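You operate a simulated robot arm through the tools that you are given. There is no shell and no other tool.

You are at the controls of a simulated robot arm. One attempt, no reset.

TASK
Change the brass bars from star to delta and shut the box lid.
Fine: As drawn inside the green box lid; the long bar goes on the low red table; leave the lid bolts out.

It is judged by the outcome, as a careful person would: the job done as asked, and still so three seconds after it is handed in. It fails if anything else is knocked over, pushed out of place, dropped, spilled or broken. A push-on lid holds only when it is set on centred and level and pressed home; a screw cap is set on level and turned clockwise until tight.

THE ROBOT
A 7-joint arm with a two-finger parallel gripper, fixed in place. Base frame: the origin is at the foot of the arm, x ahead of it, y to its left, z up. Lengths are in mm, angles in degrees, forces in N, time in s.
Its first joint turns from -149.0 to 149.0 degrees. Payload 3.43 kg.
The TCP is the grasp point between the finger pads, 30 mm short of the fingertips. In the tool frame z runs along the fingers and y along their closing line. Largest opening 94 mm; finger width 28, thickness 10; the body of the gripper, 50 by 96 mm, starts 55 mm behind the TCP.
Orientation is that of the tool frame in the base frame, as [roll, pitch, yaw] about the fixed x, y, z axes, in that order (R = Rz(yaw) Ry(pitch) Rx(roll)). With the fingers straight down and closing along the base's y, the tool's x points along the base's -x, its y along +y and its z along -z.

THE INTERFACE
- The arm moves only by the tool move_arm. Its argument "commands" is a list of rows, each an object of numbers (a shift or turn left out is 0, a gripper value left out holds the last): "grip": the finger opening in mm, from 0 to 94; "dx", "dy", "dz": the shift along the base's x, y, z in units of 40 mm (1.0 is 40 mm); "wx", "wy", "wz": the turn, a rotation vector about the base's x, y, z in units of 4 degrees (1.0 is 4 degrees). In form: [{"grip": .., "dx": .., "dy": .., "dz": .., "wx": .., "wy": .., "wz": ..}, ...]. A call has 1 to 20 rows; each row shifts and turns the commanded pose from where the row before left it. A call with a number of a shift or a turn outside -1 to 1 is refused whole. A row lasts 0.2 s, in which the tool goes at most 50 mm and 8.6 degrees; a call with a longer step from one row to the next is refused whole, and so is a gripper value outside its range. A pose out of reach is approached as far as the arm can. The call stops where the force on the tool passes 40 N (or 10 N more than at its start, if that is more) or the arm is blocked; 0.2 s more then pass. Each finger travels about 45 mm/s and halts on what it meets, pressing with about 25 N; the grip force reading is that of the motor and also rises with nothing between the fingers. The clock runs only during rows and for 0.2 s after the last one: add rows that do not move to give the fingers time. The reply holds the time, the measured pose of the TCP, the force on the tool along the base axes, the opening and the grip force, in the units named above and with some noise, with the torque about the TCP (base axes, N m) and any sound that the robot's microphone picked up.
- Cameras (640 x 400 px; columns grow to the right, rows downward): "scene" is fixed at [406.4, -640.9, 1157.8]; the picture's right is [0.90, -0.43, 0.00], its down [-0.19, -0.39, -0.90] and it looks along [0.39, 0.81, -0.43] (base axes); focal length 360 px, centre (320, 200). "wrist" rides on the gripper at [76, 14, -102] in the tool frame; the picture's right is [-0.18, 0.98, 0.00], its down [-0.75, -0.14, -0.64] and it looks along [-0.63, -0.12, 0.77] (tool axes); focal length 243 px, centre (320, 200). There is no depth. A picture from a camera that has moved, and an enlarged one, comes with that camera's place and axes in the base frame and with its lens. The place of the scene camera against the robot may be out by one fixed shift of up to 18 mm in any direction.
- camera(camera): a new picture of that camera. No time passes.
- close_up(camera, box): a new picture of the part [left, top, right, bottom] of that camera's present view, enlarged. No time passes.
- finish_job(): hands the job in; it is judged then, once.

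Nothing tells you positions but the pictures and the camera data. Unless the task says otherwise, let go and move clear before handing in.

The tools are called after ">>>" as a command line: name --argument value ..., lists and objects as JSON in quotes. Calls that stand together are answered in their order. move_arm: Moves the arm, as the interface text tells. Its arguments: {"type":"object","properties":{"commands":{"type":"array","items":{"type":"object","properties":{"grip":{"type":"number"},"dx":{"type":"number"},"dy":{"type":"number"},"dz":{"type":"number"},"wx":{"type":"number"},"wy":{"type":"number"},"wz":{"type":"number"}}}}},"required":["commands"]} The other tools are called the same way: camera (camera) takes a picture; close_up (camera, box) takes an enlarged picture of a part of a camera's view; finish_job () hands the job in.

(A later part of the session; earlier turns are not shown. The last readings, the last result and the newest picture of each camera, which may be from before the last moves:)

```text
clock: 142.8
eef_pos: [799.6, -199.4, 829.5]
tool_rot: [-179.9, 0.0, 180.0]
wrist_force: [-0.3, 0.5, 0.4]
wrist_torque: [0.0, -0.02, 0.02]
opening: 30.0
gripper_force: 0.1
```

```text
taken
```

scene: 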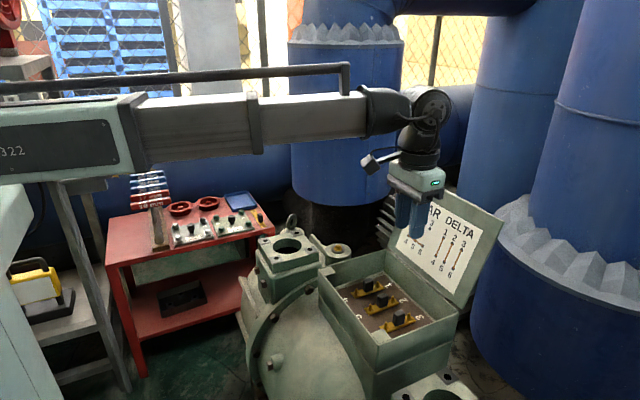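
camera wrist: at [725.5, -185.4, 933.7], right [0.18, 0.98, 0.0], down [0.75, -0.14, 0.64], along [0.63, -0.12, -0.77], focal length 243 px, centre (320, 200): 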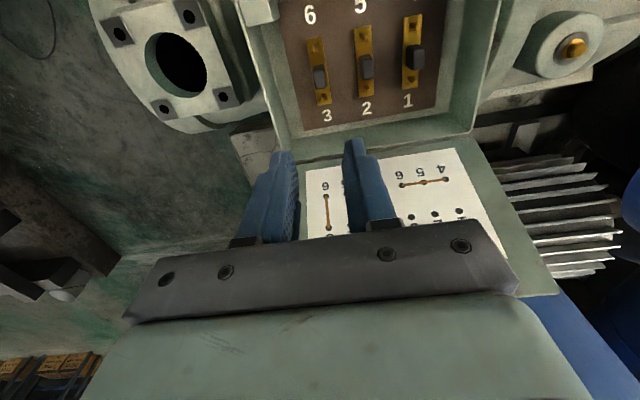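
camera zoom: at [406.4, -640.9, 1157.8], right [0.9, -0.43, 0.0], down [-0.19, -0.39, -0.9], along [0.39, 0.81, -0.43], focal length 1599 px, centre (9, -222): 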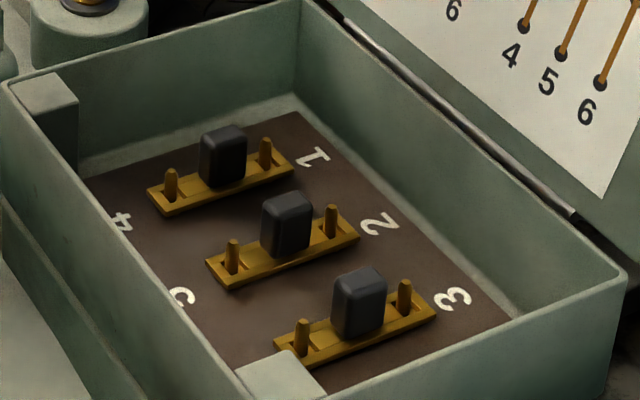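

All three delta links (1-4, 2-5, 3-6) are seated and the long bar is on the table. Next is the lid: hinge near x≈903, z≈623, top edge near (969, 816). I'll rise and turn the tool 90° so the fingers can straddle the lid's top edge, then take a look at it.

>>> move_arm --commands '[{"dz": 0.5, "wz": 1}, {"dz": 0.5, "wz": 1}, {"dz": 0.5, "wz": 1}, {"dz": 0.5, "wz": 1}, {"dz": 0.5, "wz": 1, "dy": 0.15}, {"wz": 1, "dy": 0.15}, {"wz": 1, "dy": 0.15}, {"wz": 1, "dy": 0.15}, {"wz": 1, "dy": 0.15}, {"wz": 1, "dy": 0.15}, {"wz": 1, "dy": 0.15}, {"wz": 1, "dy": 0.15}, {"wz": 1, "dy": 0.15}, {"wz": 1, "dy": 0.15}, {"wz": 1, "dy": 0.15}, {"wz": 1, "dy": 0.15}, {"wz": 1, "dy": 0.15}, {"wz": 1, "dy": 0.15}, {"wz": 1, "dy": 0.15}, {"wz": 1, "dy": 0.1}]'

>>> move_arm --commands '[{"wz": 1, "dx": 0.3}, {"wz": 1, "dx": 0.3}, {"wz": 0.5, "dx": 0.3}, {"dx": 0.3}, {"dx": 0.3}, {"dx": 0.3}, {}]'

>>> camera --camera "wrist"

>>> camera --camera "scene"

```text
clock: 147.0
eef_pos: [801.1, -106.9, 929.3]
tool_rot: [-179.9, -0.1, -99.9]
wrist_force: [0.4, -0.4, -0.6]
wrist_torque: [0.01, -0.01, 0.03]
opening: 29.9
gripper_force: 0.2
```

```text
clock: 148.6
eef_pos: [872.0, -105.8, 928.8]
tool_rot: [179.9, 0.0, -90.0]
wrist_force: [0.0, -0.1, 0.4]
wrist_torque: [0.0, 0.02, 0.04]
opening: 30.0
gripper_force: 0.1
```

```text
taken
camera wrist: at [859.5, -181.8, 1033.3], right [-0.98, 0.18, 0.0], down [0.14, 0.75, 0.64], along [0.12, 0.63, -0.77], focal length 243 px, centre (320, 200)
```

wrist: 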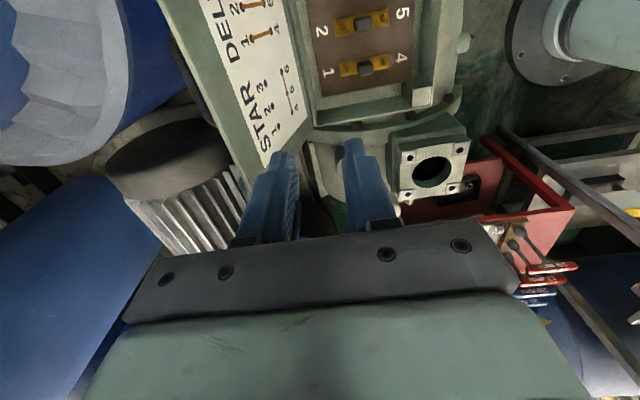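

```text
taken
```

scene: 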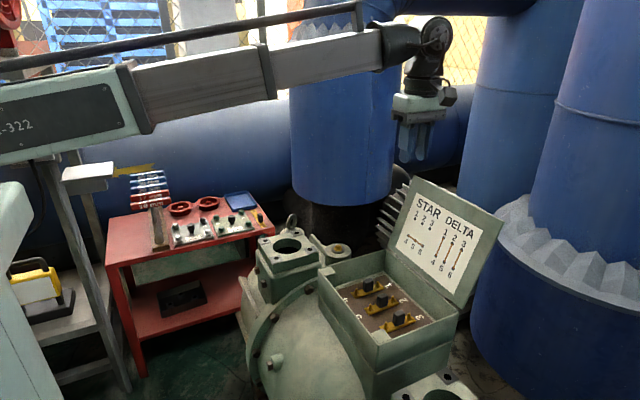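

>>> close_up --camera "wrist" --box '[120, 0, 340, 200]'

>>> close_up --camera "scene" --box '[380, 90, 520, 260]'

```text
2.00 times, centred on (230, 100) of wrist
camera zoom: at [859.5, -181.8, 1033.3], right [-0.98, 0.18, 0.0], down [0.14, 0.75, 0.64], along [0.12, 0.63, -0.77], focal length 485 px, centre (500, 400)
```

zoom: 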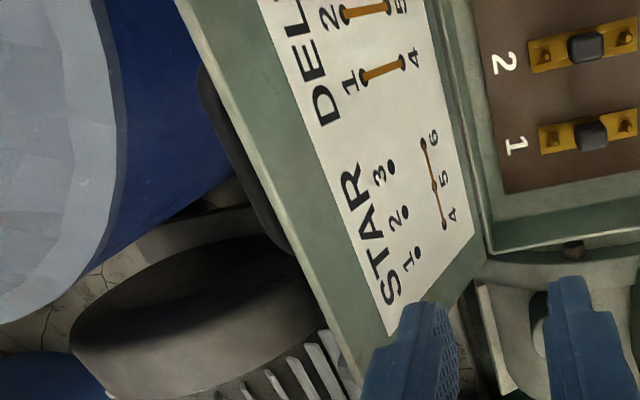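

```text
2.35 times, centred on (450, 175) of scene
camera zoom: at [406.4, -640.9, 1157.8], right [0.9, -0.43, 0.0], down [-0.19, -0.39, -0.9], along [0.39, 0.81, -0.43], focal length 846 px, centre (14, 259)
```

zoom: 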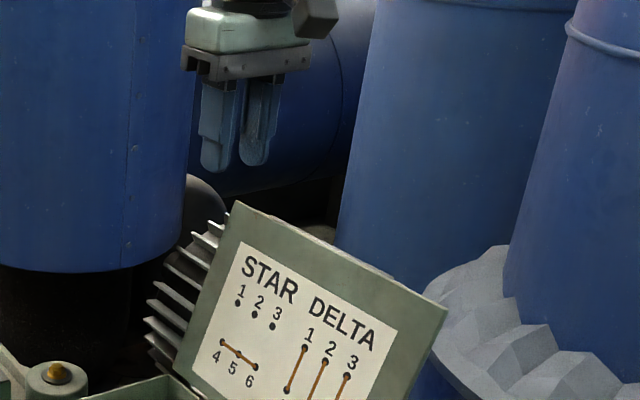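

There seems to be something dark behind the lid's outer face. I'll zoom in on that.

>>> close_up --camera "wrist" --box '[190, 0, 290, 140]'

>>> close_up --camera "wrist" --box '[130, 80, 270, 200]'

```text
2.86 times, centred on (240, 70) of wrist
camera zoom: at [859.5, -181.8, 1033.3], right [-0.98, 0.18, 0.0], down [0.14, 0.75, 0.64], along [0.12, 0.63, -0.77], focal length 693 px, centre (549, 571)
```

zoom: 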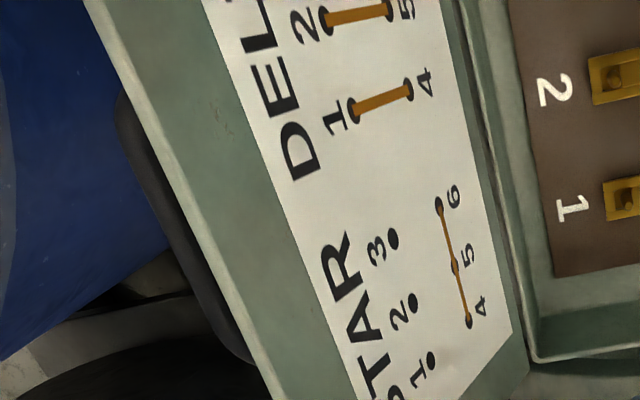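

```text
3.33 times, centred on (200, 140) of wrist
camera zoom: at [859.5, -181.8, 1033.3], right [-0.98, 0.18, 0.0], down [0.14, 0.75, 0.64], along [0.12, 0.63, -0.77], focal length 809 px, centre (720, 400)
```

zoom: 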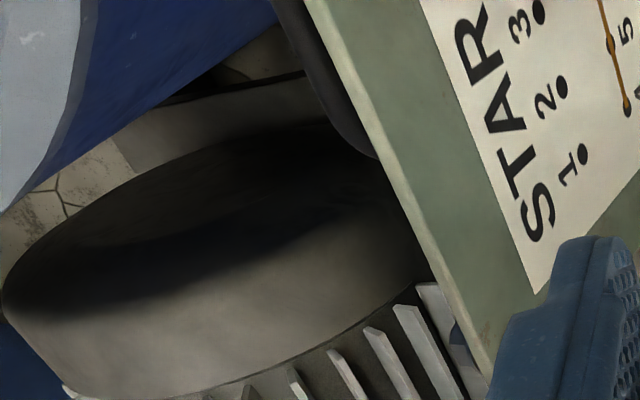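

The dark shape is a handle on the lid's outer face (y≈-180 to -103), and the lid is a thin plate whose top edge is near x≈969, z≈816. I'll straddle the top edge at y≈-60, clear of that handle, with the fingers open, and first hover above it.

>>> move_arm --commands '[{"grip": 50, "dy": 0.3, "dx": 0.3}, {"grip": 50, "dy": 0.3, "dx": 0.4}, {"dy": 0.3, "dx": 0.5}, {"dy": 0.245, "dx": 0.5}, {"dx": 0.3}, {"dx": 0.16}, {}]'

>>> camera --camera "wrist"

>>> close_up --camera "scene" --box '[360, 60, 520, 260]'

```text
clock: 150.2
eef_pos: [957.7, -59.3, 930.0]
tool_rot: [179.9, 0.0, -90.0]
wrist_force: [-0.2, -0.6, -0.2]
wrist_torque: [0.0, 0.03, 0.0]
opening: 50.2
gripper_force: 0.1
```

```text
taken
camera wrist: at [945.5, -136.2, 1033.4], right [-0.98, 0.18, 0.0], down [0.14, 0.75, 0.64], along [0.12, 0.63, -0.77], focal length 243 px, centre (320, 200)
```

wrist: 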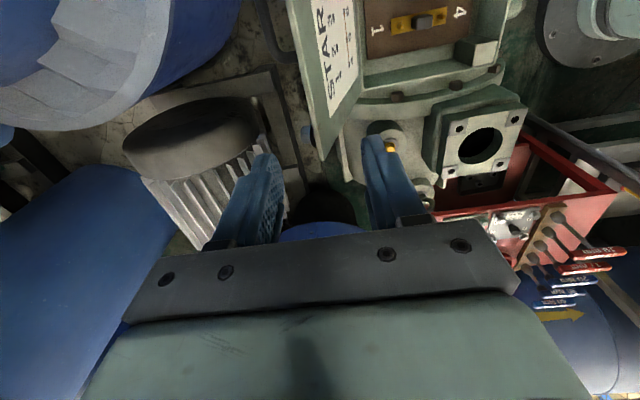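

```text
2.00 times, centred on (440, 160) of scene
camera zoom: at [406.4, -640.9, 1157.8], right [0.9, -0.43, 0.0], down [-0.19, -0.39, -0.9], along [0.39, 0.81, -0.43], focal length 720 px, centre (80, 280)
```

zoom: 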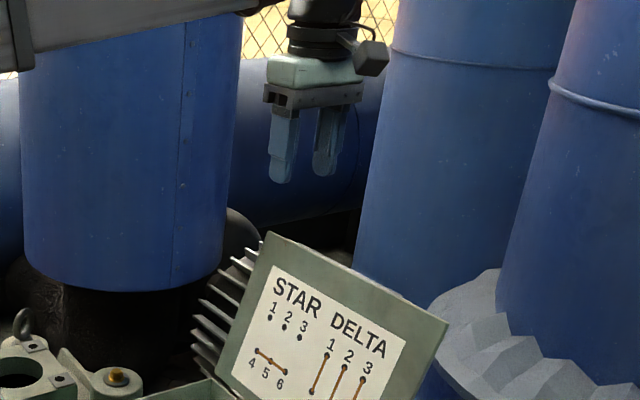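

>>> close_up --camera "wrist" --box '[230, 0, 390, 150]'

>>> close_up --camera "wrist" --box '[270, 60, 350, 150]'

```text
2.67 times, centred on (310, 75) of wrist
camera zoom: at [945.5, -136.2, 1033.4], right [-0.98, 0.18, 0.0], down [0.14, 0.75, 0.64], along [0.12, 0.63, -0.77], focal length 647 px, centre (347, 533)
```

zoom: 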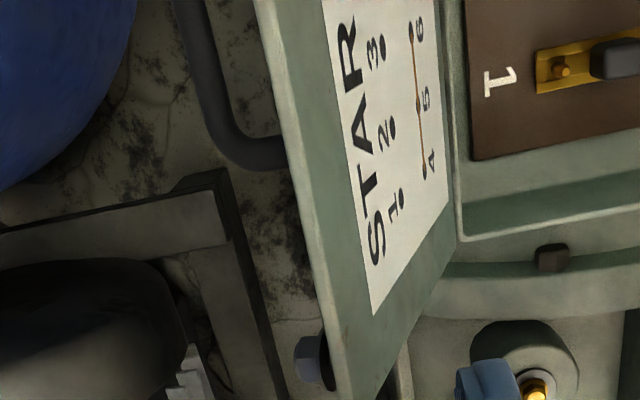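

```text
4.44 times, centred on (310, 105) of wrist
camera zoom: at [945.5, -136.2, 1033.4], right [-0.98, 0.18, 0.0], down [0.14, 0.75, 0.64], along [0.12, 0.63, -0.77], focal length 1078 px, centre (364, 622)
```

zoom: 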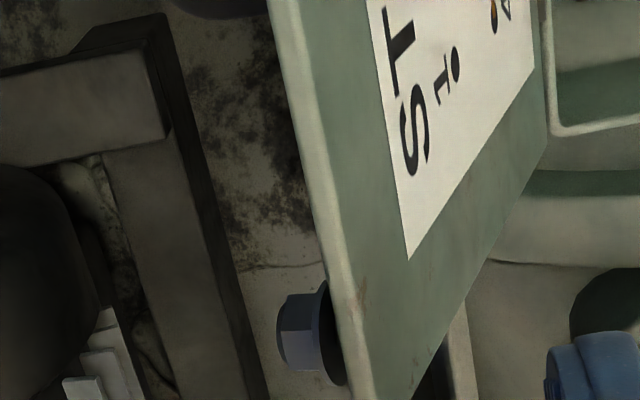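

Now the lid is clear: thin plate, top edge at about x 964-967, z≈823, with a D-handle leg at y≈-100 and a bolt head near the corner at y≈-28. I'll aim for the gap between them at y≈-66 and lower the open fingers over the edge.

>>> move_arm --commands '[{"dy": -0.15, "dz": -0.3}, {"dz": -0.5}, {"dz": -0.5}, {"dz": -0.4}, {}]'

>>> camera --camera "wrist"

>>> close_up --camera "scene" --box '[370, 100, 510, 240]'

```text
clock: 151.4
eef_pos: [957.8, -66.6, 861.1]
tool_rot: [180.0, 0.0, -90.0]
wrist_force: [-0.2, 0.3, -0.1]
wrist_torque: [0.0, 0.02, -0.01]
opening: 50.0
gripper_force: 0.0
```

```text
taken
camera wrist: at [946.0, -142.4, 965.0], right [-0.98, 0.18, 0.0], down [0.14, 0.75, 0.64], along [0.12, 0.63, -0.77], focal length 243 px, centre (320, 200)
```

wrist: 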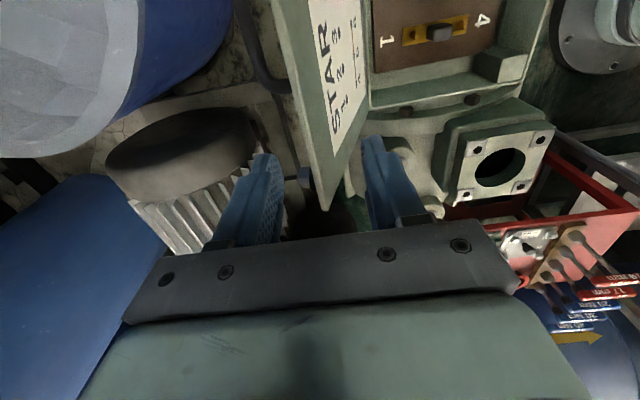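

```text
2.86 times, centred on (440, 170) of scene
camera zoom: at [406.4, -640.9, 1157.8], right [0.9, -0.43, 0.0], down [-0.19, -0.39, -0.9], along [0.39, 0.81, -0.43], focal length 1028 px, centre (-23, 286)
```

zoom: 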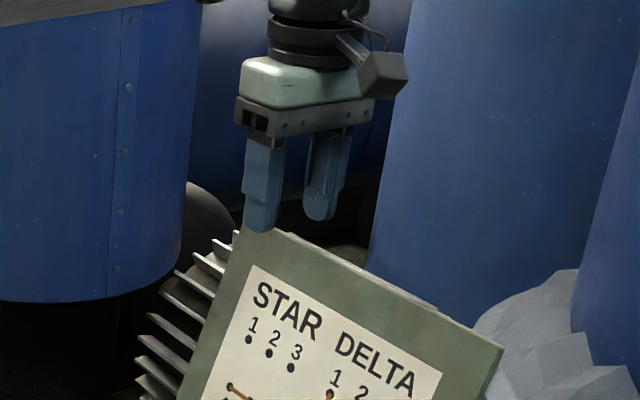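

>>> close_up --camera "wrist" --box '[220, 60, 420, 240]'

>>> close_up --camera "wrist" --box '[260, 110, 350, 220]'

```text
2.22 times, centred on (320, 150) of wrist
camera zoom: at [946.0, -142.4, 965.0], right [-0.98, 0.18, 0.0], down [0.14, 0.75, 0.64], along [0.12, 0.63, -0.77], focal length 539 px, centre (320, 311)
```

zoom: 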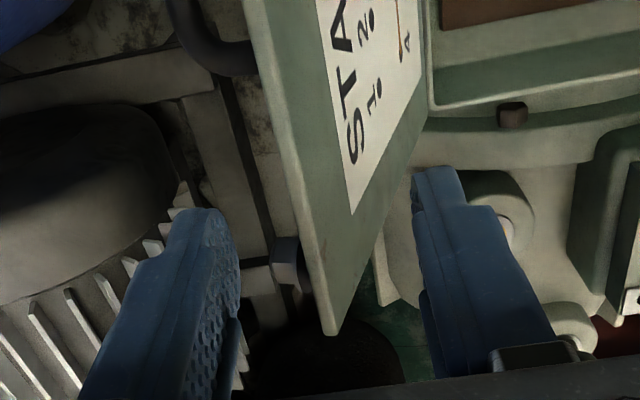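

```text
3.64 times, centred on (305, 165) of wrist
camera zoom: at [946.0, -142.4, 965.0], right [-0.98, 0.18, 0.0], down [0.14, 0.75, 0.64], along [0.12, 0.63, -0.77], focal length 882 px, centre (374, 327)
```

zoom: 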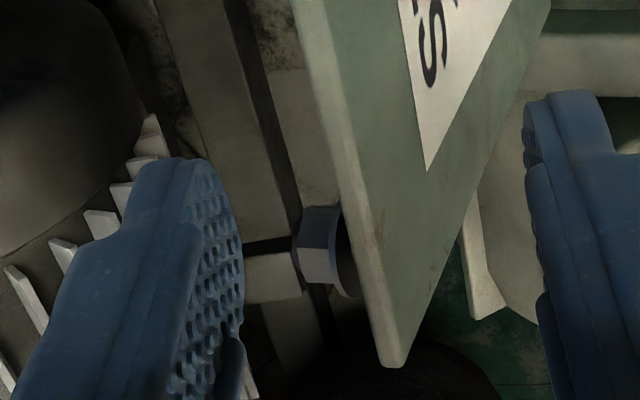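

Fingers straddle the edge cleanly, between the handle leg and the corner bolt. Lowering about 27 mm so the tips overlap the lid edge.

>>> move_arm --commands '[{"dz": -0.25}, {"dz": -0.25}, {"dz": -0.18}, {}]'

>>> close_up --camera "wrist" --box '[220, 60, 420, 240]'

>>> close_up --camera "scene" --box '[370, 120, 510, 260]'

```text
clock: 152.4
eef_pos: [958.6, -67.6, 834.7]
tool_rot: [-180.0, 0.0, -89.9]
wrist_force: [-0.1, -1.2, 0.4]
wrist_torque: [-0.03, -0.01, 0.0]
opening: 50.0
gripper_force: 0.0
```

```text
2.22 times, centred on (320, 150) of wrist
camera zoom: at [946.0, -142.2, 938.2], right [-0.98, 0.18, 0.0], down [0.14, 0.75, 0.64], along [0.12, 0.63, -0.77], focal length 539 px, centre (320, 311)
```

zoom: 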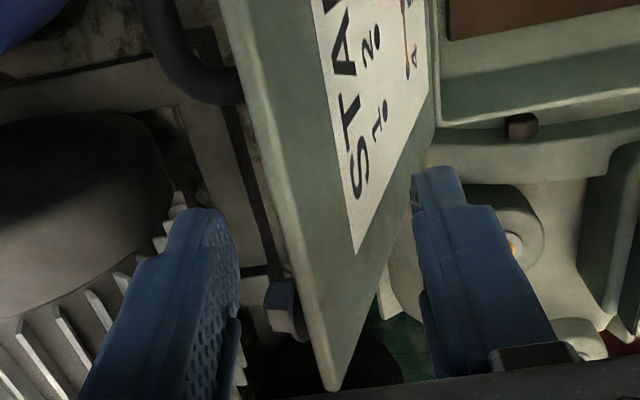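

```text
2.86 times, centred on (440, 190) of scene
camera zoom: at [406.4, -640.9, 1157.8], right [0.9, -0.43, 0.0], down [-0.19, -0.39, -0.9], along [0.39, 0.81, -0.43], focal length 1028 px, centre (-23, 229)
```

zoom: 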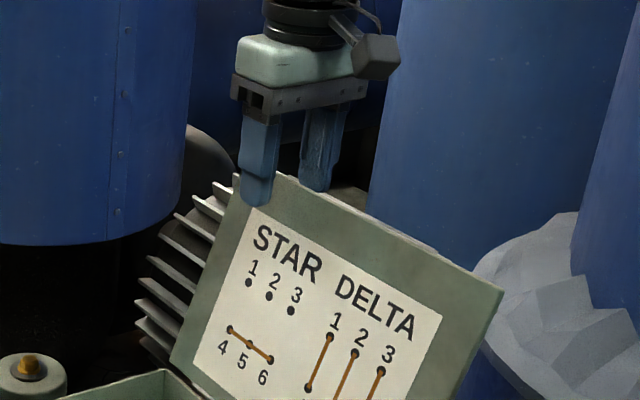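

Both fingers straddle the top edge with about 16 mm overlap. Pulling slowly toward the robot.

>>> move_arm --commands '[{"dx": -0.15}, {"dx": -0.15}, {"dx": -0.15}, {"dx": -0.15}, {"dx": -0.15}, {"dx": -0.15}, {}]'

>>> close_up --camera "wrist" --box '[220, 60, 420, 240]'

>>> close_up --camera "scene" --box '[350, 120, 510, 280]'

```text
clock: 154.0
eef_pos: [922.7, -65.7, 833.4]
tool_rot: [180.0, 0.0, -90.0]
wrist_force: [0.4, 0.0, -0.2]
wrist_torque: [0.01, 0.03, 0.0]
opening: 50.4
gripper_force: 0.5
```

```text
2.22 times, centred on (320, 150) of wrist
camera zoom: at [909.8, -142.2, 938.1], right [-0.98, 0.18, 0.0], down [0.14, 0.75, 0.64], along [0.12, 0.63, -0.77], focal length 539 px, centre (320, 311)
```

zoom: 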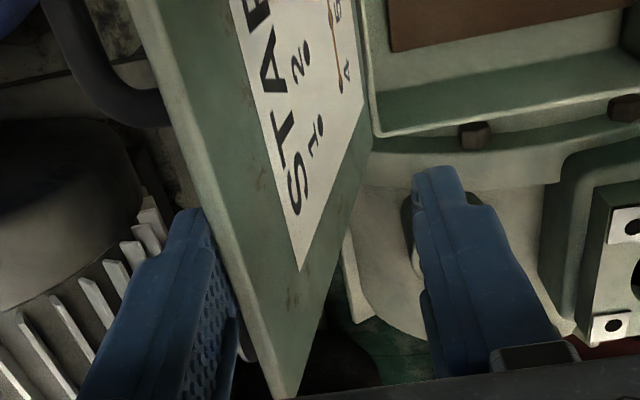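

```text
2.50 times, centred on (430, 200) of scene
camera zoom: at [406.4, -640.9, 1157.8], right [0.9, -0.43, 0.0], down [-0.19, -0.39, -0.9], along [0.39, 0.81, -0.43], focal length 899 px, centre (45, 200)
```

zoom: 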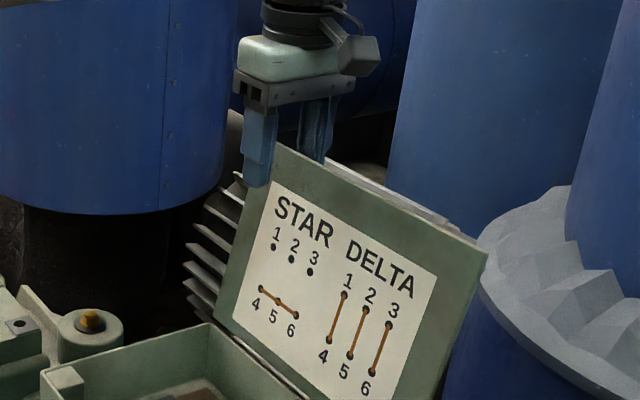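

The lid follows with almost no force. Continuing toward vertical.

>>> move_arm --commands '[{"dx": -0.15}, {"dx": -0.15}, {"dx": -0.15}, {"dx": -0.15}, {"dx": -0.1}, {}]'

>>> camera --camera "wrist"

>>> close_up --camera "scene" --box '[350, 120, 510, 280]'

```text
clock: 155.4
eef_pos: [894.4, -66.9, 833.9]
tool_rot: [-180.0, 0.1, -90.0]
wrist_force: [0.2, 0.0, -0.5]
wrist_torque: [0.04, 0.01, -0.04]
opening: 50.3
gripper_force: 0.4
```

```text
taken
camera wrist: at [882.2, -142.5, 937.8], right [-0.98, 0.18, 0.0], down [0.14, 0.75, 0.64], along [0.12, 0.63, -0.77], focal length 243 px, centre (320, 200)
```

wrist: 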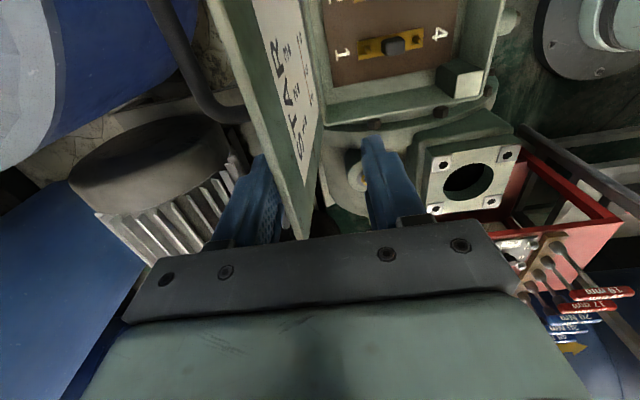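

```text
2.50 times, centred on (430, 200) of scene
camera zoom: at [406.4, -640.9, 1157.8], right [0.9, -0.43, 0.0], down [-0.19, -0.39, -0.9], along [0.39, 0.81, -0.43], focal length 899 px, centre (45, 200)
```

zoom: 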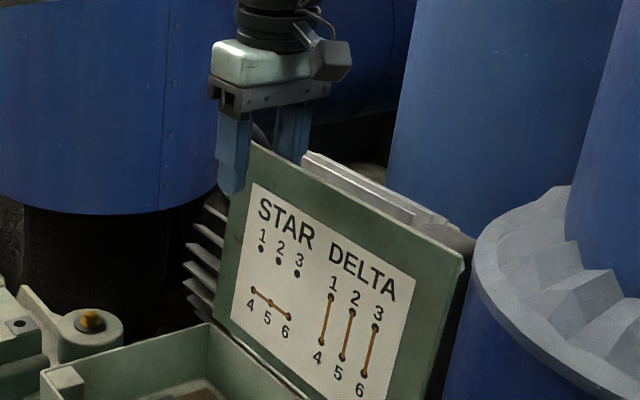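

>>> close_up --camera "wrist" --box '[200, 60, 400, 250]'

>>> close_up --camera "wrist" --box '[200, 0, 340, 120]'

```text
2.11 times, centred on (300, 155) of wrist
camera zoom: at [882.2, -142.5, 937.8], right [-0.98, 0.18, 0.0], down [0.14, 0.75, 0.64], along [0.12, 0.63, -0.77], focal length 511 px, centre (362, 295)
```

zoom: 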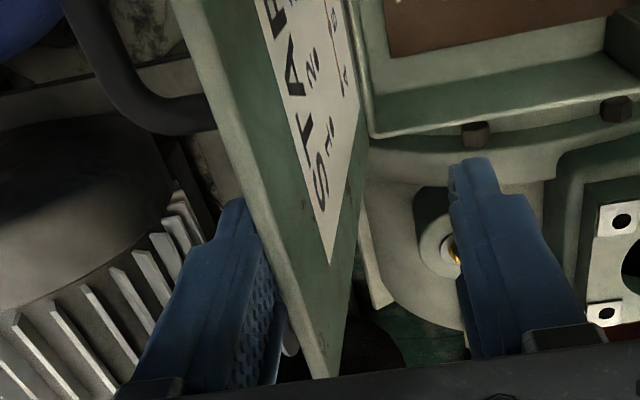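

```text
3.33 times, centred on (270, 60) of wrist
camera zoom: at [882.2, -142.5, 937.8], right [-0.98, 0.18, 0.0], down [0.14, 0.75, 0.64], along [0.12, 0.63, -0.77], focal length 809 px, centre (487, 667)
```

zoom: 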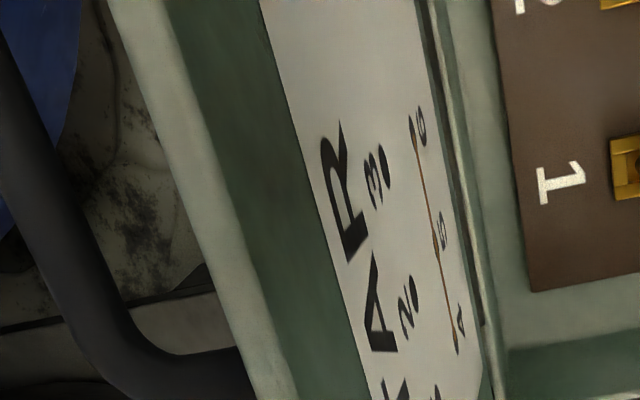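

The lid is about 3° short of vertical and roughly 6.5 mm thick. I'll narrow the fingers to 18 mm around it, shifting the tool so the lid stays centred, so it can't flop once past vertical.

>>> move_arm --commands '[{"grip": 40, "dx": 0.18}, {"grip": 30, "dx": 0.18}, {"grip": 20, "dx": 0.15}, {}, {}]'

>>> close_up --camera "wrist" --box '[220, 60, 420, 240]'

>>> close_up --camera "scene" --box '[350, 120, 510, 280]'

```text
clock: 156.6
eef_pos: [914.9, -67.0, 834.2]
tool_rot: [179.9, 0.0, -90.0]
wrist_force: [-0.5, -0.4, 0.7]
wrist_torque: [0.0, 0.03, -0.03]
opening: 20.1
gripper_force: 0.0
```

```text
2.22 times, centred on (320, 150) of wrist
camera zoom: at [902.6, -142.5, 937.9], right [-0.98, 0.18, 0.0], down [0.14, 0.75, 0.64], along [0.12, 0.63, -0.77], focal length 539 px, centre (320, 311)
```

zoom: 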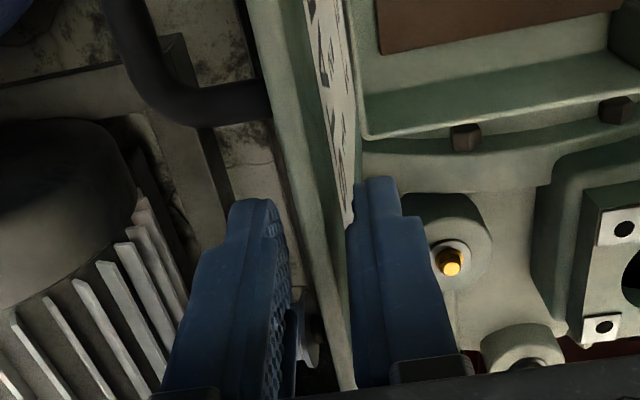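

```text
2.50 times, centred on (430, 200) of scene
camera zoom: at [406.4, -640.9, 1157.8], right [0.9, -0.43, 0.0], down [-0.19, -0.39, -0.9], along [0.39, 0.81, -0.43], focal length 899 px, centre (45, 200)
```

zoom: 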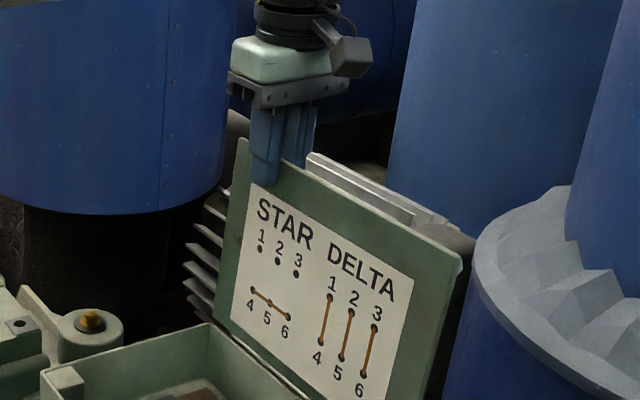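

The lid stays where it is (some hinge friction) and sits between the fingers. Now I'll swing it along its arc, tilting the tool with the lid — first 20°.

>>> move_arm --commands '[{"dx": -0.13, "dz": 0.026}, {"dx": -0.13, "dz": 0.026}, {"dx": -0.312, "dz": -0.0225, "wy": -0.8333}, {"dx": -0.312, "dz": -0.0225, "wy": -0.8333}, {"dx": -0.312, "dz": -0.0225, "wy": -0.8333}, {"dx": -0.3025, "dz": -0.0767, "wy": -0.8333}, {"dx": -0.3025, "dz": -0.0767, "wy": -0.8333}, {"dx": -0.3025, "dz": -0.0767, "wy": -0.8333}, {}]'

>>> camera --camera "wrist"

>>> close_up --camera "scene" --box '[330, 120, 510, 300]'

```text
clock: 158.6
eef_pos: [830.8, -68.0, 823.4]
tool_rot: [-160.0, 0.0, -89.9]
wrist_force: [-1.2, -0.1, -1.1]
wrist_torque: [0.0, 0.04, -0.02]
opening: 20.6
gripper_force: 1.0
```

```text
taken
camera wrist: at [783.7, -142.6, 916.7], right [-0.92, 0.18, -0.34], down [-0.09, 0.75, 0.65], along [0.37, 0.63, -0.68], focal length 243 px, centre (320, 200)
```

wrist: 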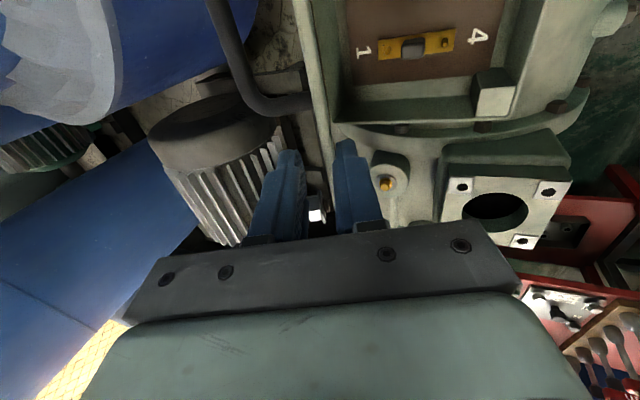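

```text
2.22 times, centred on (420, 210) of scene
camera zoom: at [406.4, -640.9, 1157.8], right [0.9, -0.43, 0.0], down [-0.19, -0.39, -0.9], along [0.39, 0.81, -0.43], focal length 799 px, centre (98, 178)
```

zoom: 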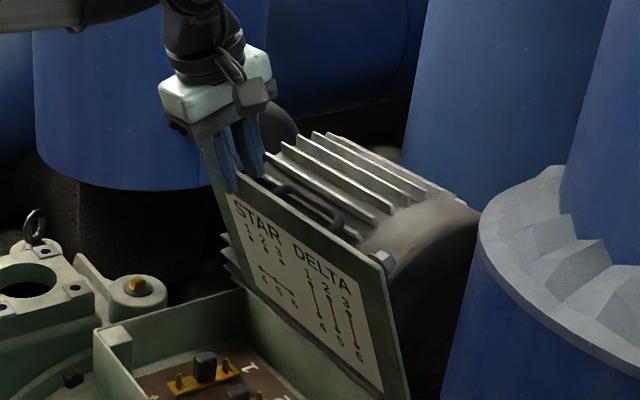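

The lid is now about 20° past vertical and following well. Continuing the arc.

>>> move_arm --commands '[{"dx": -0.285, "dz": -0.1267, "wy": -0.8333}, {"dx": -0.285, "dz": -0.1267, "wy": -0.8333}, {"dx": -0.285, "dz": -0.1267, "wy": -0.8333}, {"dx": -0.259, "dz": -0.1758, "wy": -0.8333}, {"dx": -0.259, "dz": -0.1758, "wy": -0.8333}, {"dx": -0.259, "dz": -0.1758, "wy": -0.8333}, {}]'

>>> camera --camera "wrist"

>>> close_up --camera "scene" --box '[310, 120, 490, 320]'

```text
clock: 160.2
eef_pos: [766.7, -65.5, 788.2]
tool_rot: [-140.0, 0.0, -90.1]
wrist_force: [-1.9, 0.4, -0.9]
wrist_torque: [-0.01, 0.02, -0.02]
opening: 21.3
gripper_force: 1.2
```

```text
taken
camera wrist: at [690.4, -141.8, 858.8], right [-0.75, 0.18, -0.63], down [-0.3, 0.75, 0.58], along [0.58, 0.63, -0.51], focal length 243 px, centre (320, 200)
```

wrist: 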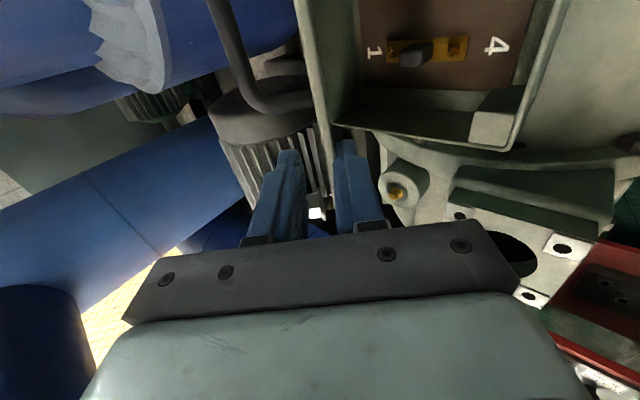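

```text
2.00 times, centred on (400, 220) of scene
camera zoom: at [406.4, -640.9, 1157.8], right [0.9, -0.43, 0.0], down [-0.19, -0.39, -0.9], along [0.39, 0.81, -0.43], focal length 720 px, centre (160, 160)
```

zoom: 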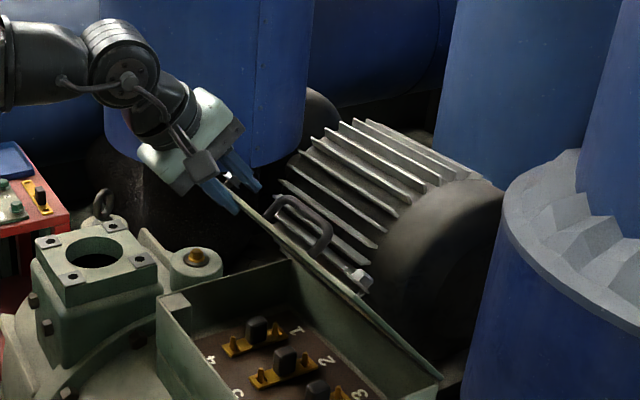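

>>> move_arm --commands '[{"dx": -0.224, "dz": -0.2175, "wy": -0.8333}, {"dx": -0.224, "dz": -0.2175, "wy": -0.8333}, {"dx": -0.224, "dz": -0.2175, "wy": -0.8333}, {"dx": -0.1825, "dz": -0.2525, "wy": -0.8333}, {"dx": -0.1825, "dz": -0.2525, "wy": -0.8333}, {"dx": -0.1825, "dz": -0.2525, "wy": -0.8333}, {}]'

>>> camera --camera "wrist"

>>> camera --camera "scene"

>>> close_up --camera "scene" --box '[280, 140, 460, 340]'

```text
clock: 161.8
eef_pos: [717.1, -66.6, 730.8]
tool_rot: [-120.0, 0.0, -90.0]
wrist_force: [-1.3, 0.2, -3.5]
wrist_torque: [0.02, 0.03, -0.03]
opening: 21.5
gripper_force: 1.4
```

```text
taken
camera wrist: at [622.4, -142.4, 772.1], right [-0.49, 0.18, -0.85], down [-0.48, 0.75, 0.44], along [0.72, 0.63, -0.28], focal length 243 px, centre (320, 200)
```

wrist: 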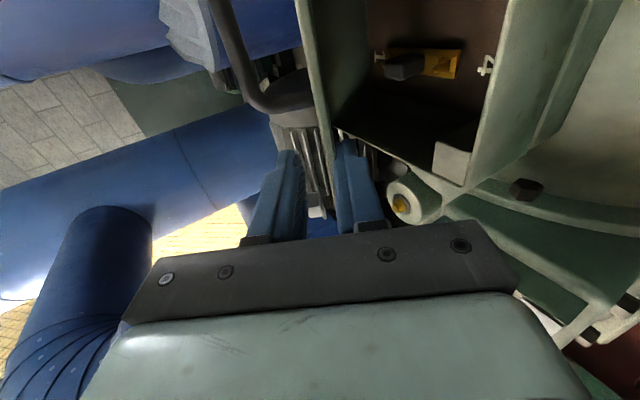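

```text
taken
```

scene: 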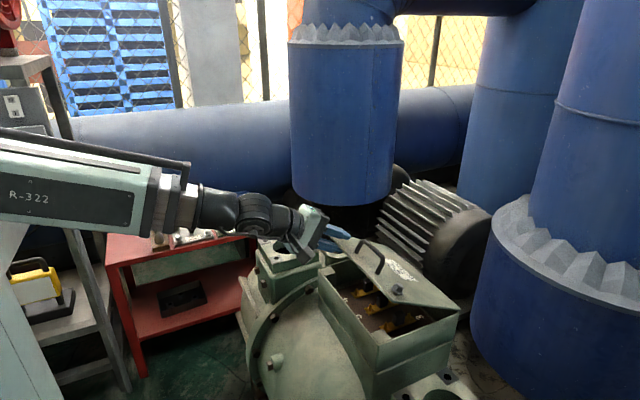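

```text
2.00 times, centred on (370, 240) of scene
camera zoom: at [406.4, -640.9, 1157.8], right [0.9, -0.43, 0.0], down [-0.19, -0.39, -0.9], along [0.39, 0.81, -0.43], focal length 720 px, centre (220, 120)
```

zoom: 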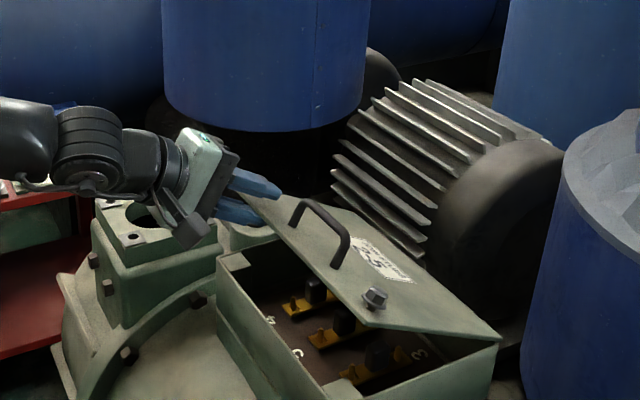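

Lid is 30° above closed and well supported. Continuing another 10°.

>>> move_arm --commands '[{"dx": -0.1367, "dz": -0.2817, "wy": -0.8333}, {"dx": -0.1367, "dz": -0.2817, "wy": -0.8333}, {"dx": -0.1367, "dz": -0.2817, "wy": -0.8333}, {}]'

>>> camera --camera "wrist"

>>> close_up --camera "scene" --box '[260, 170, 460, 350]'

>>> camera --camera "scene"

```text
clock: 162.8
eef_pos: [706.3, -72.3, 708.4]
tool_rot: [-115.4, -0.8, -92.1]
wrist_force: [-2.4, 1.0, -1.9]
wrist_torque: [-0.03, 0.05, 0.0]
opening: 21.4
gripper_force: 1.7
out of reach, approached as far as the arm can: row 2, 3
```

```text
taken
camera wrist: at [605.7, -145.0, 742.2], right [-0.42, 0.19, -0.89], down [-0.49, 0.78, 0.39], along [0.77, 0.6, -0.23], focal length 243 px, centre (320, 200)
```

wrist: 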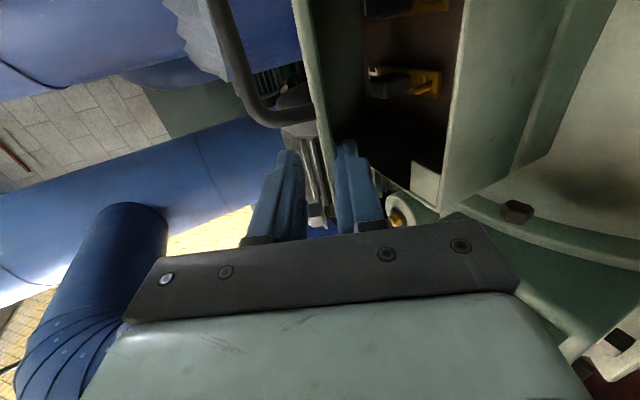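

```text
2.22 times, centred on (360, 260) of scene
camera zoom: at [406.4, -640.9, 1157.8], right [0.9, -0.43, 0.0], down [-0.19, -0.39, -0.9], along [0.39, 0.81, -0.43], focal length 799 px, centre (231, 67)
```

zoom: 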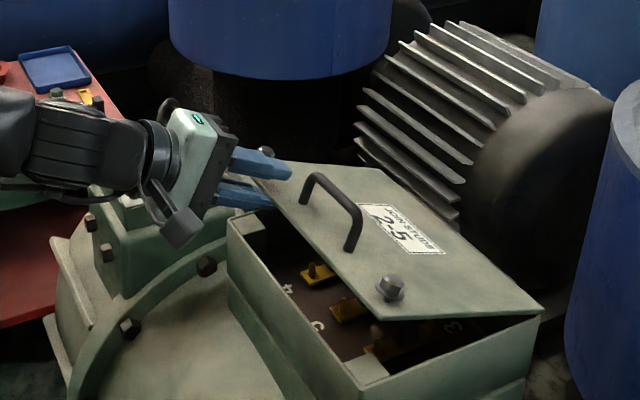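

```text
taken
```

scene: 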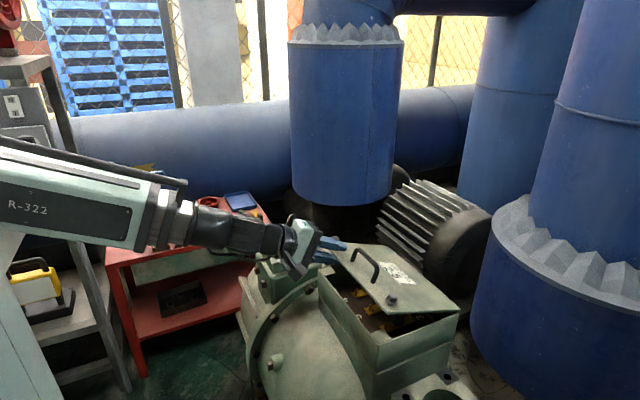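

The tool reached its wrist limit at about 65° tilt; the lid is supported by the lower finger at roughly 23° above closed. There's a label on the lid's outer face that I want to read before continuing.

>>> close_up --camera "scene" --box '[370, 250, 430, 300]'

>>> close_up --camera "scene" --box '[310, 220, 390, 290]'

```text
8.00 times, centred on (400, 275) of scene
camera zoom: at [406.4, -640.9, 1157.8], right [0.9, -0.43, 0.0], down [-0.19, -0.39, -0.9], along [0.39, 0.81, -0.43], focal length 2878 px, centre (-320, -400)
```

zoom: 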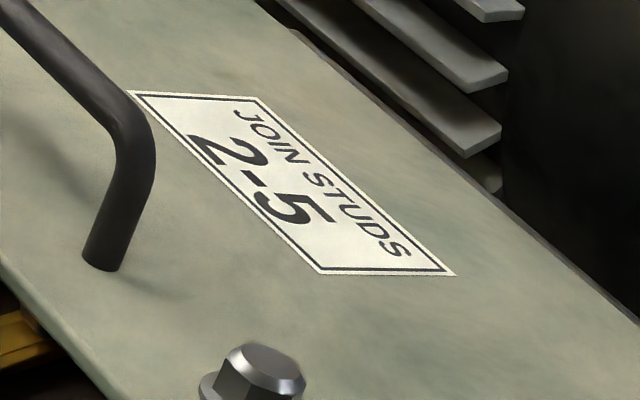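

```text
5.71 times, centred on (350, 255) of scene
camera zoom: at [406.4, -640.9, 1157.8], right [0.9, -0.43, 0.0], down [-0.19, -0.39, -0.9], along [0.39, 0.81, -0.43], focal length 2056 px, centre (149, -114)
```

zoom: 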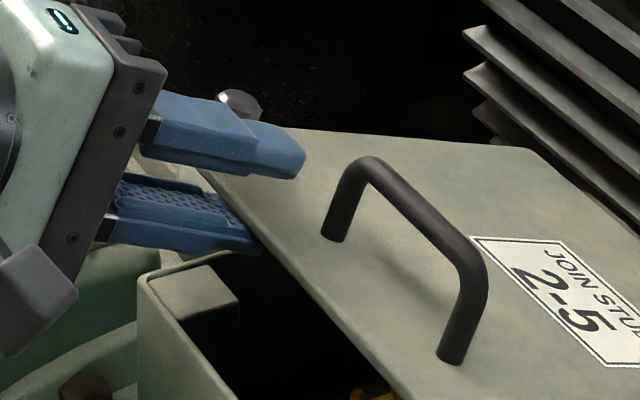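

The label just says "JOIN STUDS 2-5" (already satisfied by the delta links); the inside drawing is the instruction to follow. I'll ease the tool tilt back while keeping the lid on the lower finger; first a null row to see how the pose is being held, opening the fingers slightly.

>>> move_arm --commands '[{}]'

```text
clock: 163.2
eef_pos: [706.2, -74.2, 708.7]
tool_rot: [-115.4, -0.8, -92.1]
wrist_force: [-1.4, 0.5, -1.4]
wrist_torque: [-0.05, 0.04, -0.02]
opening: 21.5
gripper_force: 1.6
```

>>> move_arm --commands '[{"wy": 0.9, "dx": -0.018, "dz": -0.1, "dy": 0.03, "grip": 24}, {"wy": 0.9, "dx": -0.018, "dz": -0.11, "dy": 0.04, "grip": 27}, {"wy": 0.9, "dx": -0.018, "dz": -0.11, "dy": 0.04, "grip": 30}, {"wy": 0.9, "dx": -0.018, "dz": -0.11, "dy": 0.04, "grip": 30}, {}]'

>>> camera --camera "wrist"

>>> close_up --camera "scene" --box '[270, 200, 410, 310]'

```text
clock: 164.4
eef_pos: [705.1, -57.8, 701.9]
tool_rot: [-121.7, 0.3, -89.5]
wrist_force: [0.3, 0.6, -2.7]
wrist_torque: [0.02, -0.04, -0.01]
opening: 31.3
gripper_force: 1.4
out of reach, approached as far as the arm can: row 1, 3
```

```text
taken
camera wrist: at [614.0, -133.6, 744.1], right [-0.52, 0.18, -0.84], down [-0.48, 0.75, 0.46], along [0.71, 0.64, -0.3], focal length 243 px, centre (320, 200)
```

wrist: 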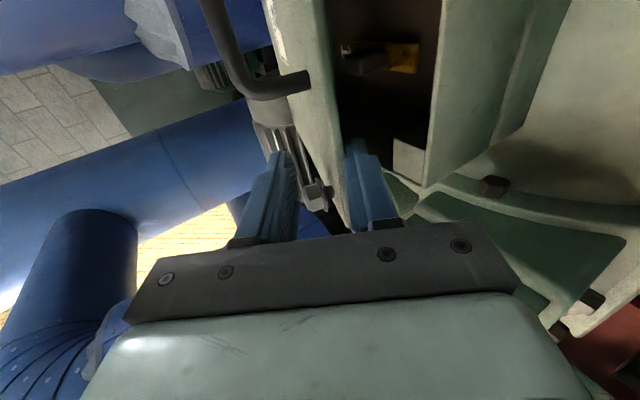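

```text
3.64 times, centred on (340, 255) of scene
camera zoom: at [406.4, -640.9, 1157.8], right [0.9, -0.43, 0.0], down [-0.19, -0.39, -0.9], along [0.39, 0.81, -0.43], focal length 1308 px, centre (247, 0)
```

zoom: 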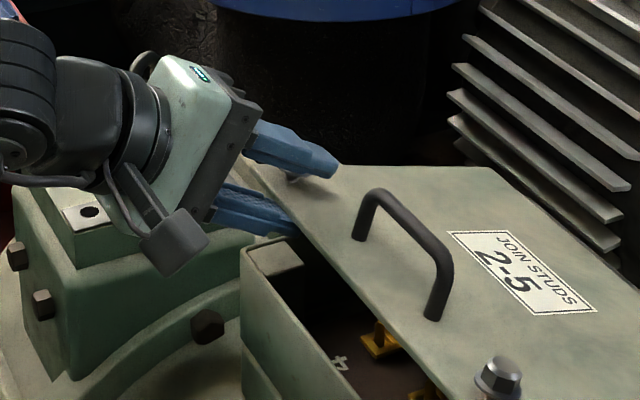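

>>> move_arm --commands '[{"wy": 0.7, "dy": -0.12}, {"wy": 0.7, "dy": -0.12}, {"wy": 0.7}, {}]'

>>> camera --camera "wrist"

>>> close_up --camera "scene" --box '[270, 200, 410, 310]'

```text
clock: 165.4
eef_pos: [706.6, -66.6, 702.1]
tool_rot: [-130.0, 0.3, -89.6]
wrist_force: [-1.0, -0.3, -3.8]
wrist_torque: [0.03, 0.0, -0.06]
opening: 31.5
gripper_force: 1.6
```

```text
taken
camera wrist: at [620.8, -143.6, 757.4], right [-0.63, 0.18, -0.75], down [-0.41, 0.75, 0.53], along [0.66, 0.64, -0.4], focal length 243 px, centre (320, 200)
```

wrist: 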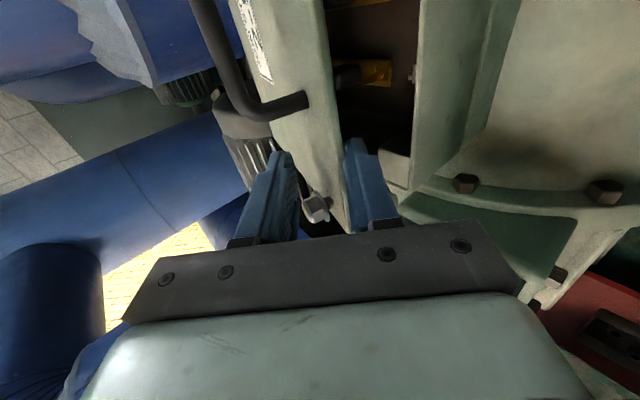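

```text
3.64 times, centred on (340, 255) of scene
camera zoom: at [406.4, -640.9, 1157.8], right [0.9, -0.43, 0.0], down [-0.19, -0.39, -0.9], along [0.39, 0.81, -0.43], focal length 1308 px, centre (247, 0)
```

zoom: 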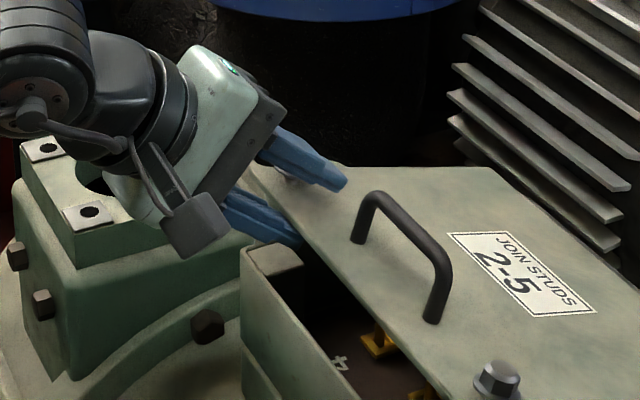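

>>> close_up --camera "wrist" --box '[220, 80, 440, 250]'

>>> close_up --camera "scene" --box '[310, 225, 370, 275]'

```text
2.35 times, centred on (330, 165) of wrist
camera zoom: at [620.8, -143.6, 757.4], right [-0.63, 0.18, -0.75], down [-0.41, 0.75, 0.53], along [0.66, 0.64, -0.4], focal length 571 px, centre (296, 282)
```

zoom: 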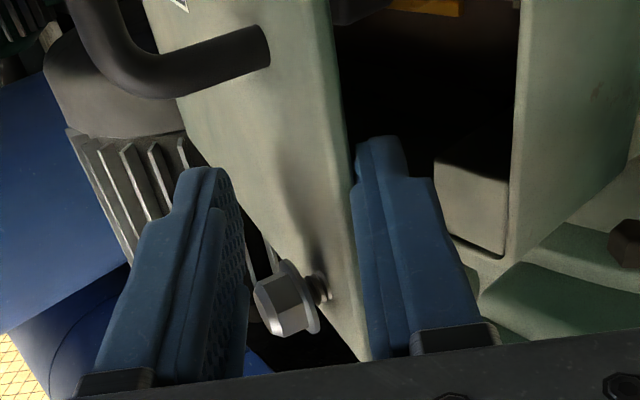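

```text
8.00 times, centred on (340, 250) of scene
camera zoom: at [406.4, -640.9, 1157.8], right [0.9, -0.43, 0.0], down [-0.19, -0.39, -0.9], along [0.39, 0.81, -0.43], focal length 2878 px, centre (160, -200)
```

zoom: 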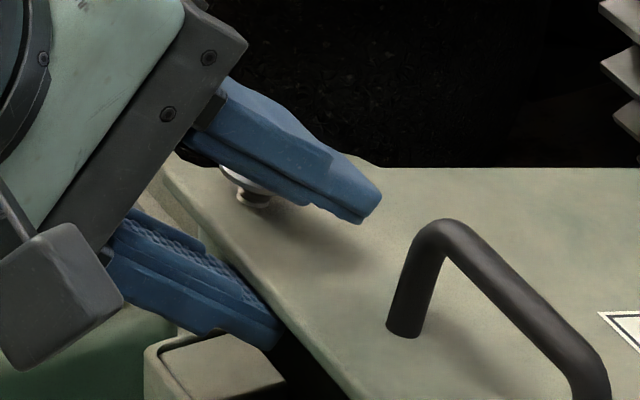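

The lower finger is under the lid edge and the captive corner bolt is clear of the upper finger. Lowering along the arc with fixed tilt.

>>> move_arm --commands '[{"dx": -0.035, "dz": -0.14}, {"dx": -0.035, "dz": -0.14}, {"dx": -0.03, "dz": -0.14}, {}]'

>>> close_up --camera "scene" --box '[300, 220, 380, 290]'

>>> close_up --camera "wrist" --box '[220, 80, 440, 250]'

```text
clock: 166.4
eef_pos: [702.2, -66.4, 683.6]
tool_rot: [-130.0, 0.4, -89.5]
wrist_force: [-3.0, 1.0, -1.9]
wrist_torque: [0.07, 0.02, -0.01]
opening: 31.9
gripper_force: 1.3
```

```text
5.71 times, centred on (340, 255) of scene
camera zoom: at [406.4, -640.9, 1157.8], right [0.9, -0.43, 0.0], down [-0.19, -0.39, -0.9], along [0.39, 0.81, -0.43], focal length 2056 px, centre (206, -114)
```

zoom: 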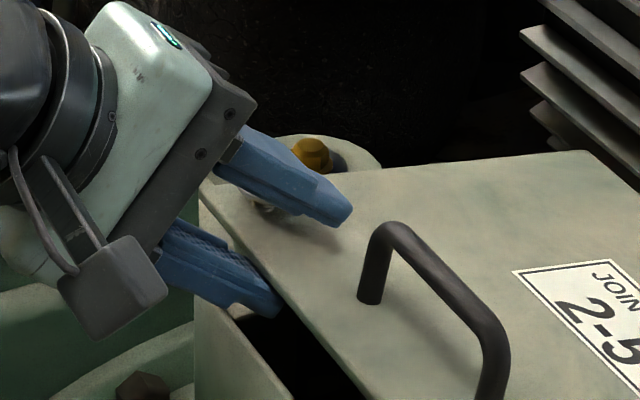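

```text
2.35 times, centred on (330, 165) of wrist
camera zoom: at [616.7, -143.4, 740.1], right [-0.63, 0.18, -0.75], down [-0.41, 0.75, 0.53], along [0.66, 0.64, -0.4], focal length 571 px, centre (296, 282)
```

zoom: 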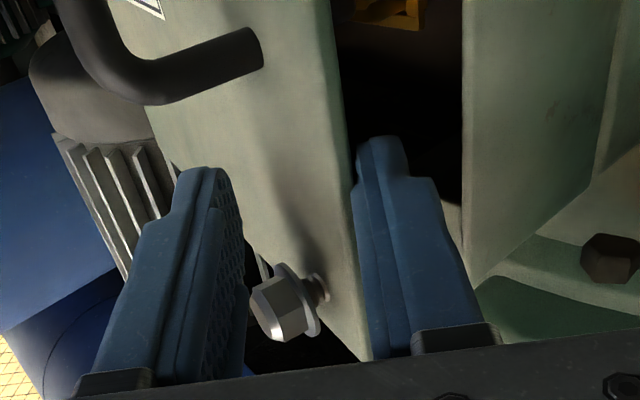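

>>> move_arm --commands '[{"dx": -0.035, "dz": -0.16}, {"dx": -0.035, "dz": -0.16}, {}]'

>>> close_up --camera "scene" --box '[300, 220, 380, 290]'

>>> close_up --camera "wrist" --box '[220, 80, 440, 250]'

```text
clock: 167.2
eef_pos: [700.3, -65.2, 671.1]
tool_rot: [-130.0, 0.4, -89.6]
wrist_force: [-0.3, -0.1, -2.4]
wrist_torque: [0.04, 0.05, -0.01]
opening: 31.5
gripper_force: 1.4
```

```text
5.71 times, centred on (340, 255) of scene
camera zoom: at [406.4, -640.9, 1157.8], right [0.9, -0.43, 0.0], down [-0.19, -0.39, -0.9], along [0.39, 0.81, -0.43], focal length 2056 px, centre (206, -114)
```

zoom: 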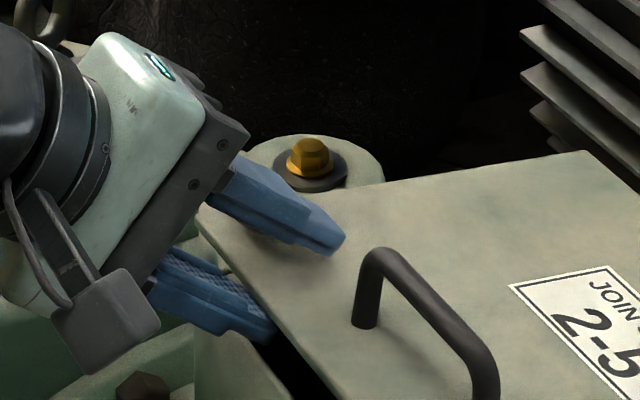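

```text
2.35 times, centred on (330, 165) of wrist
camera zoom: at [614.0, -143.3, 727.7], right [-0.63, 0.18, -0.75], down [-0.41, 0.75, 0.53], along [0.66, 0.64, -0.4], focal length 571 px, centre (296, 282)
```

zoom: 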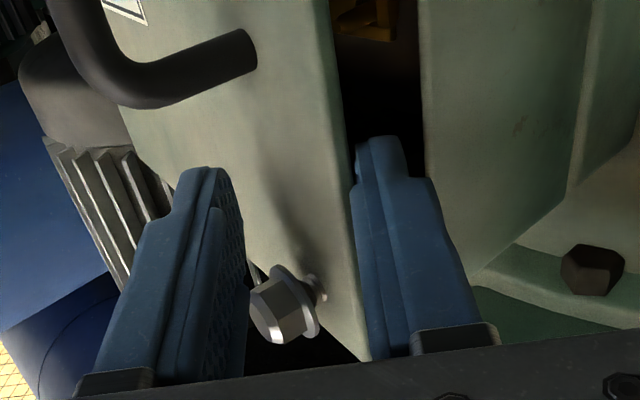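

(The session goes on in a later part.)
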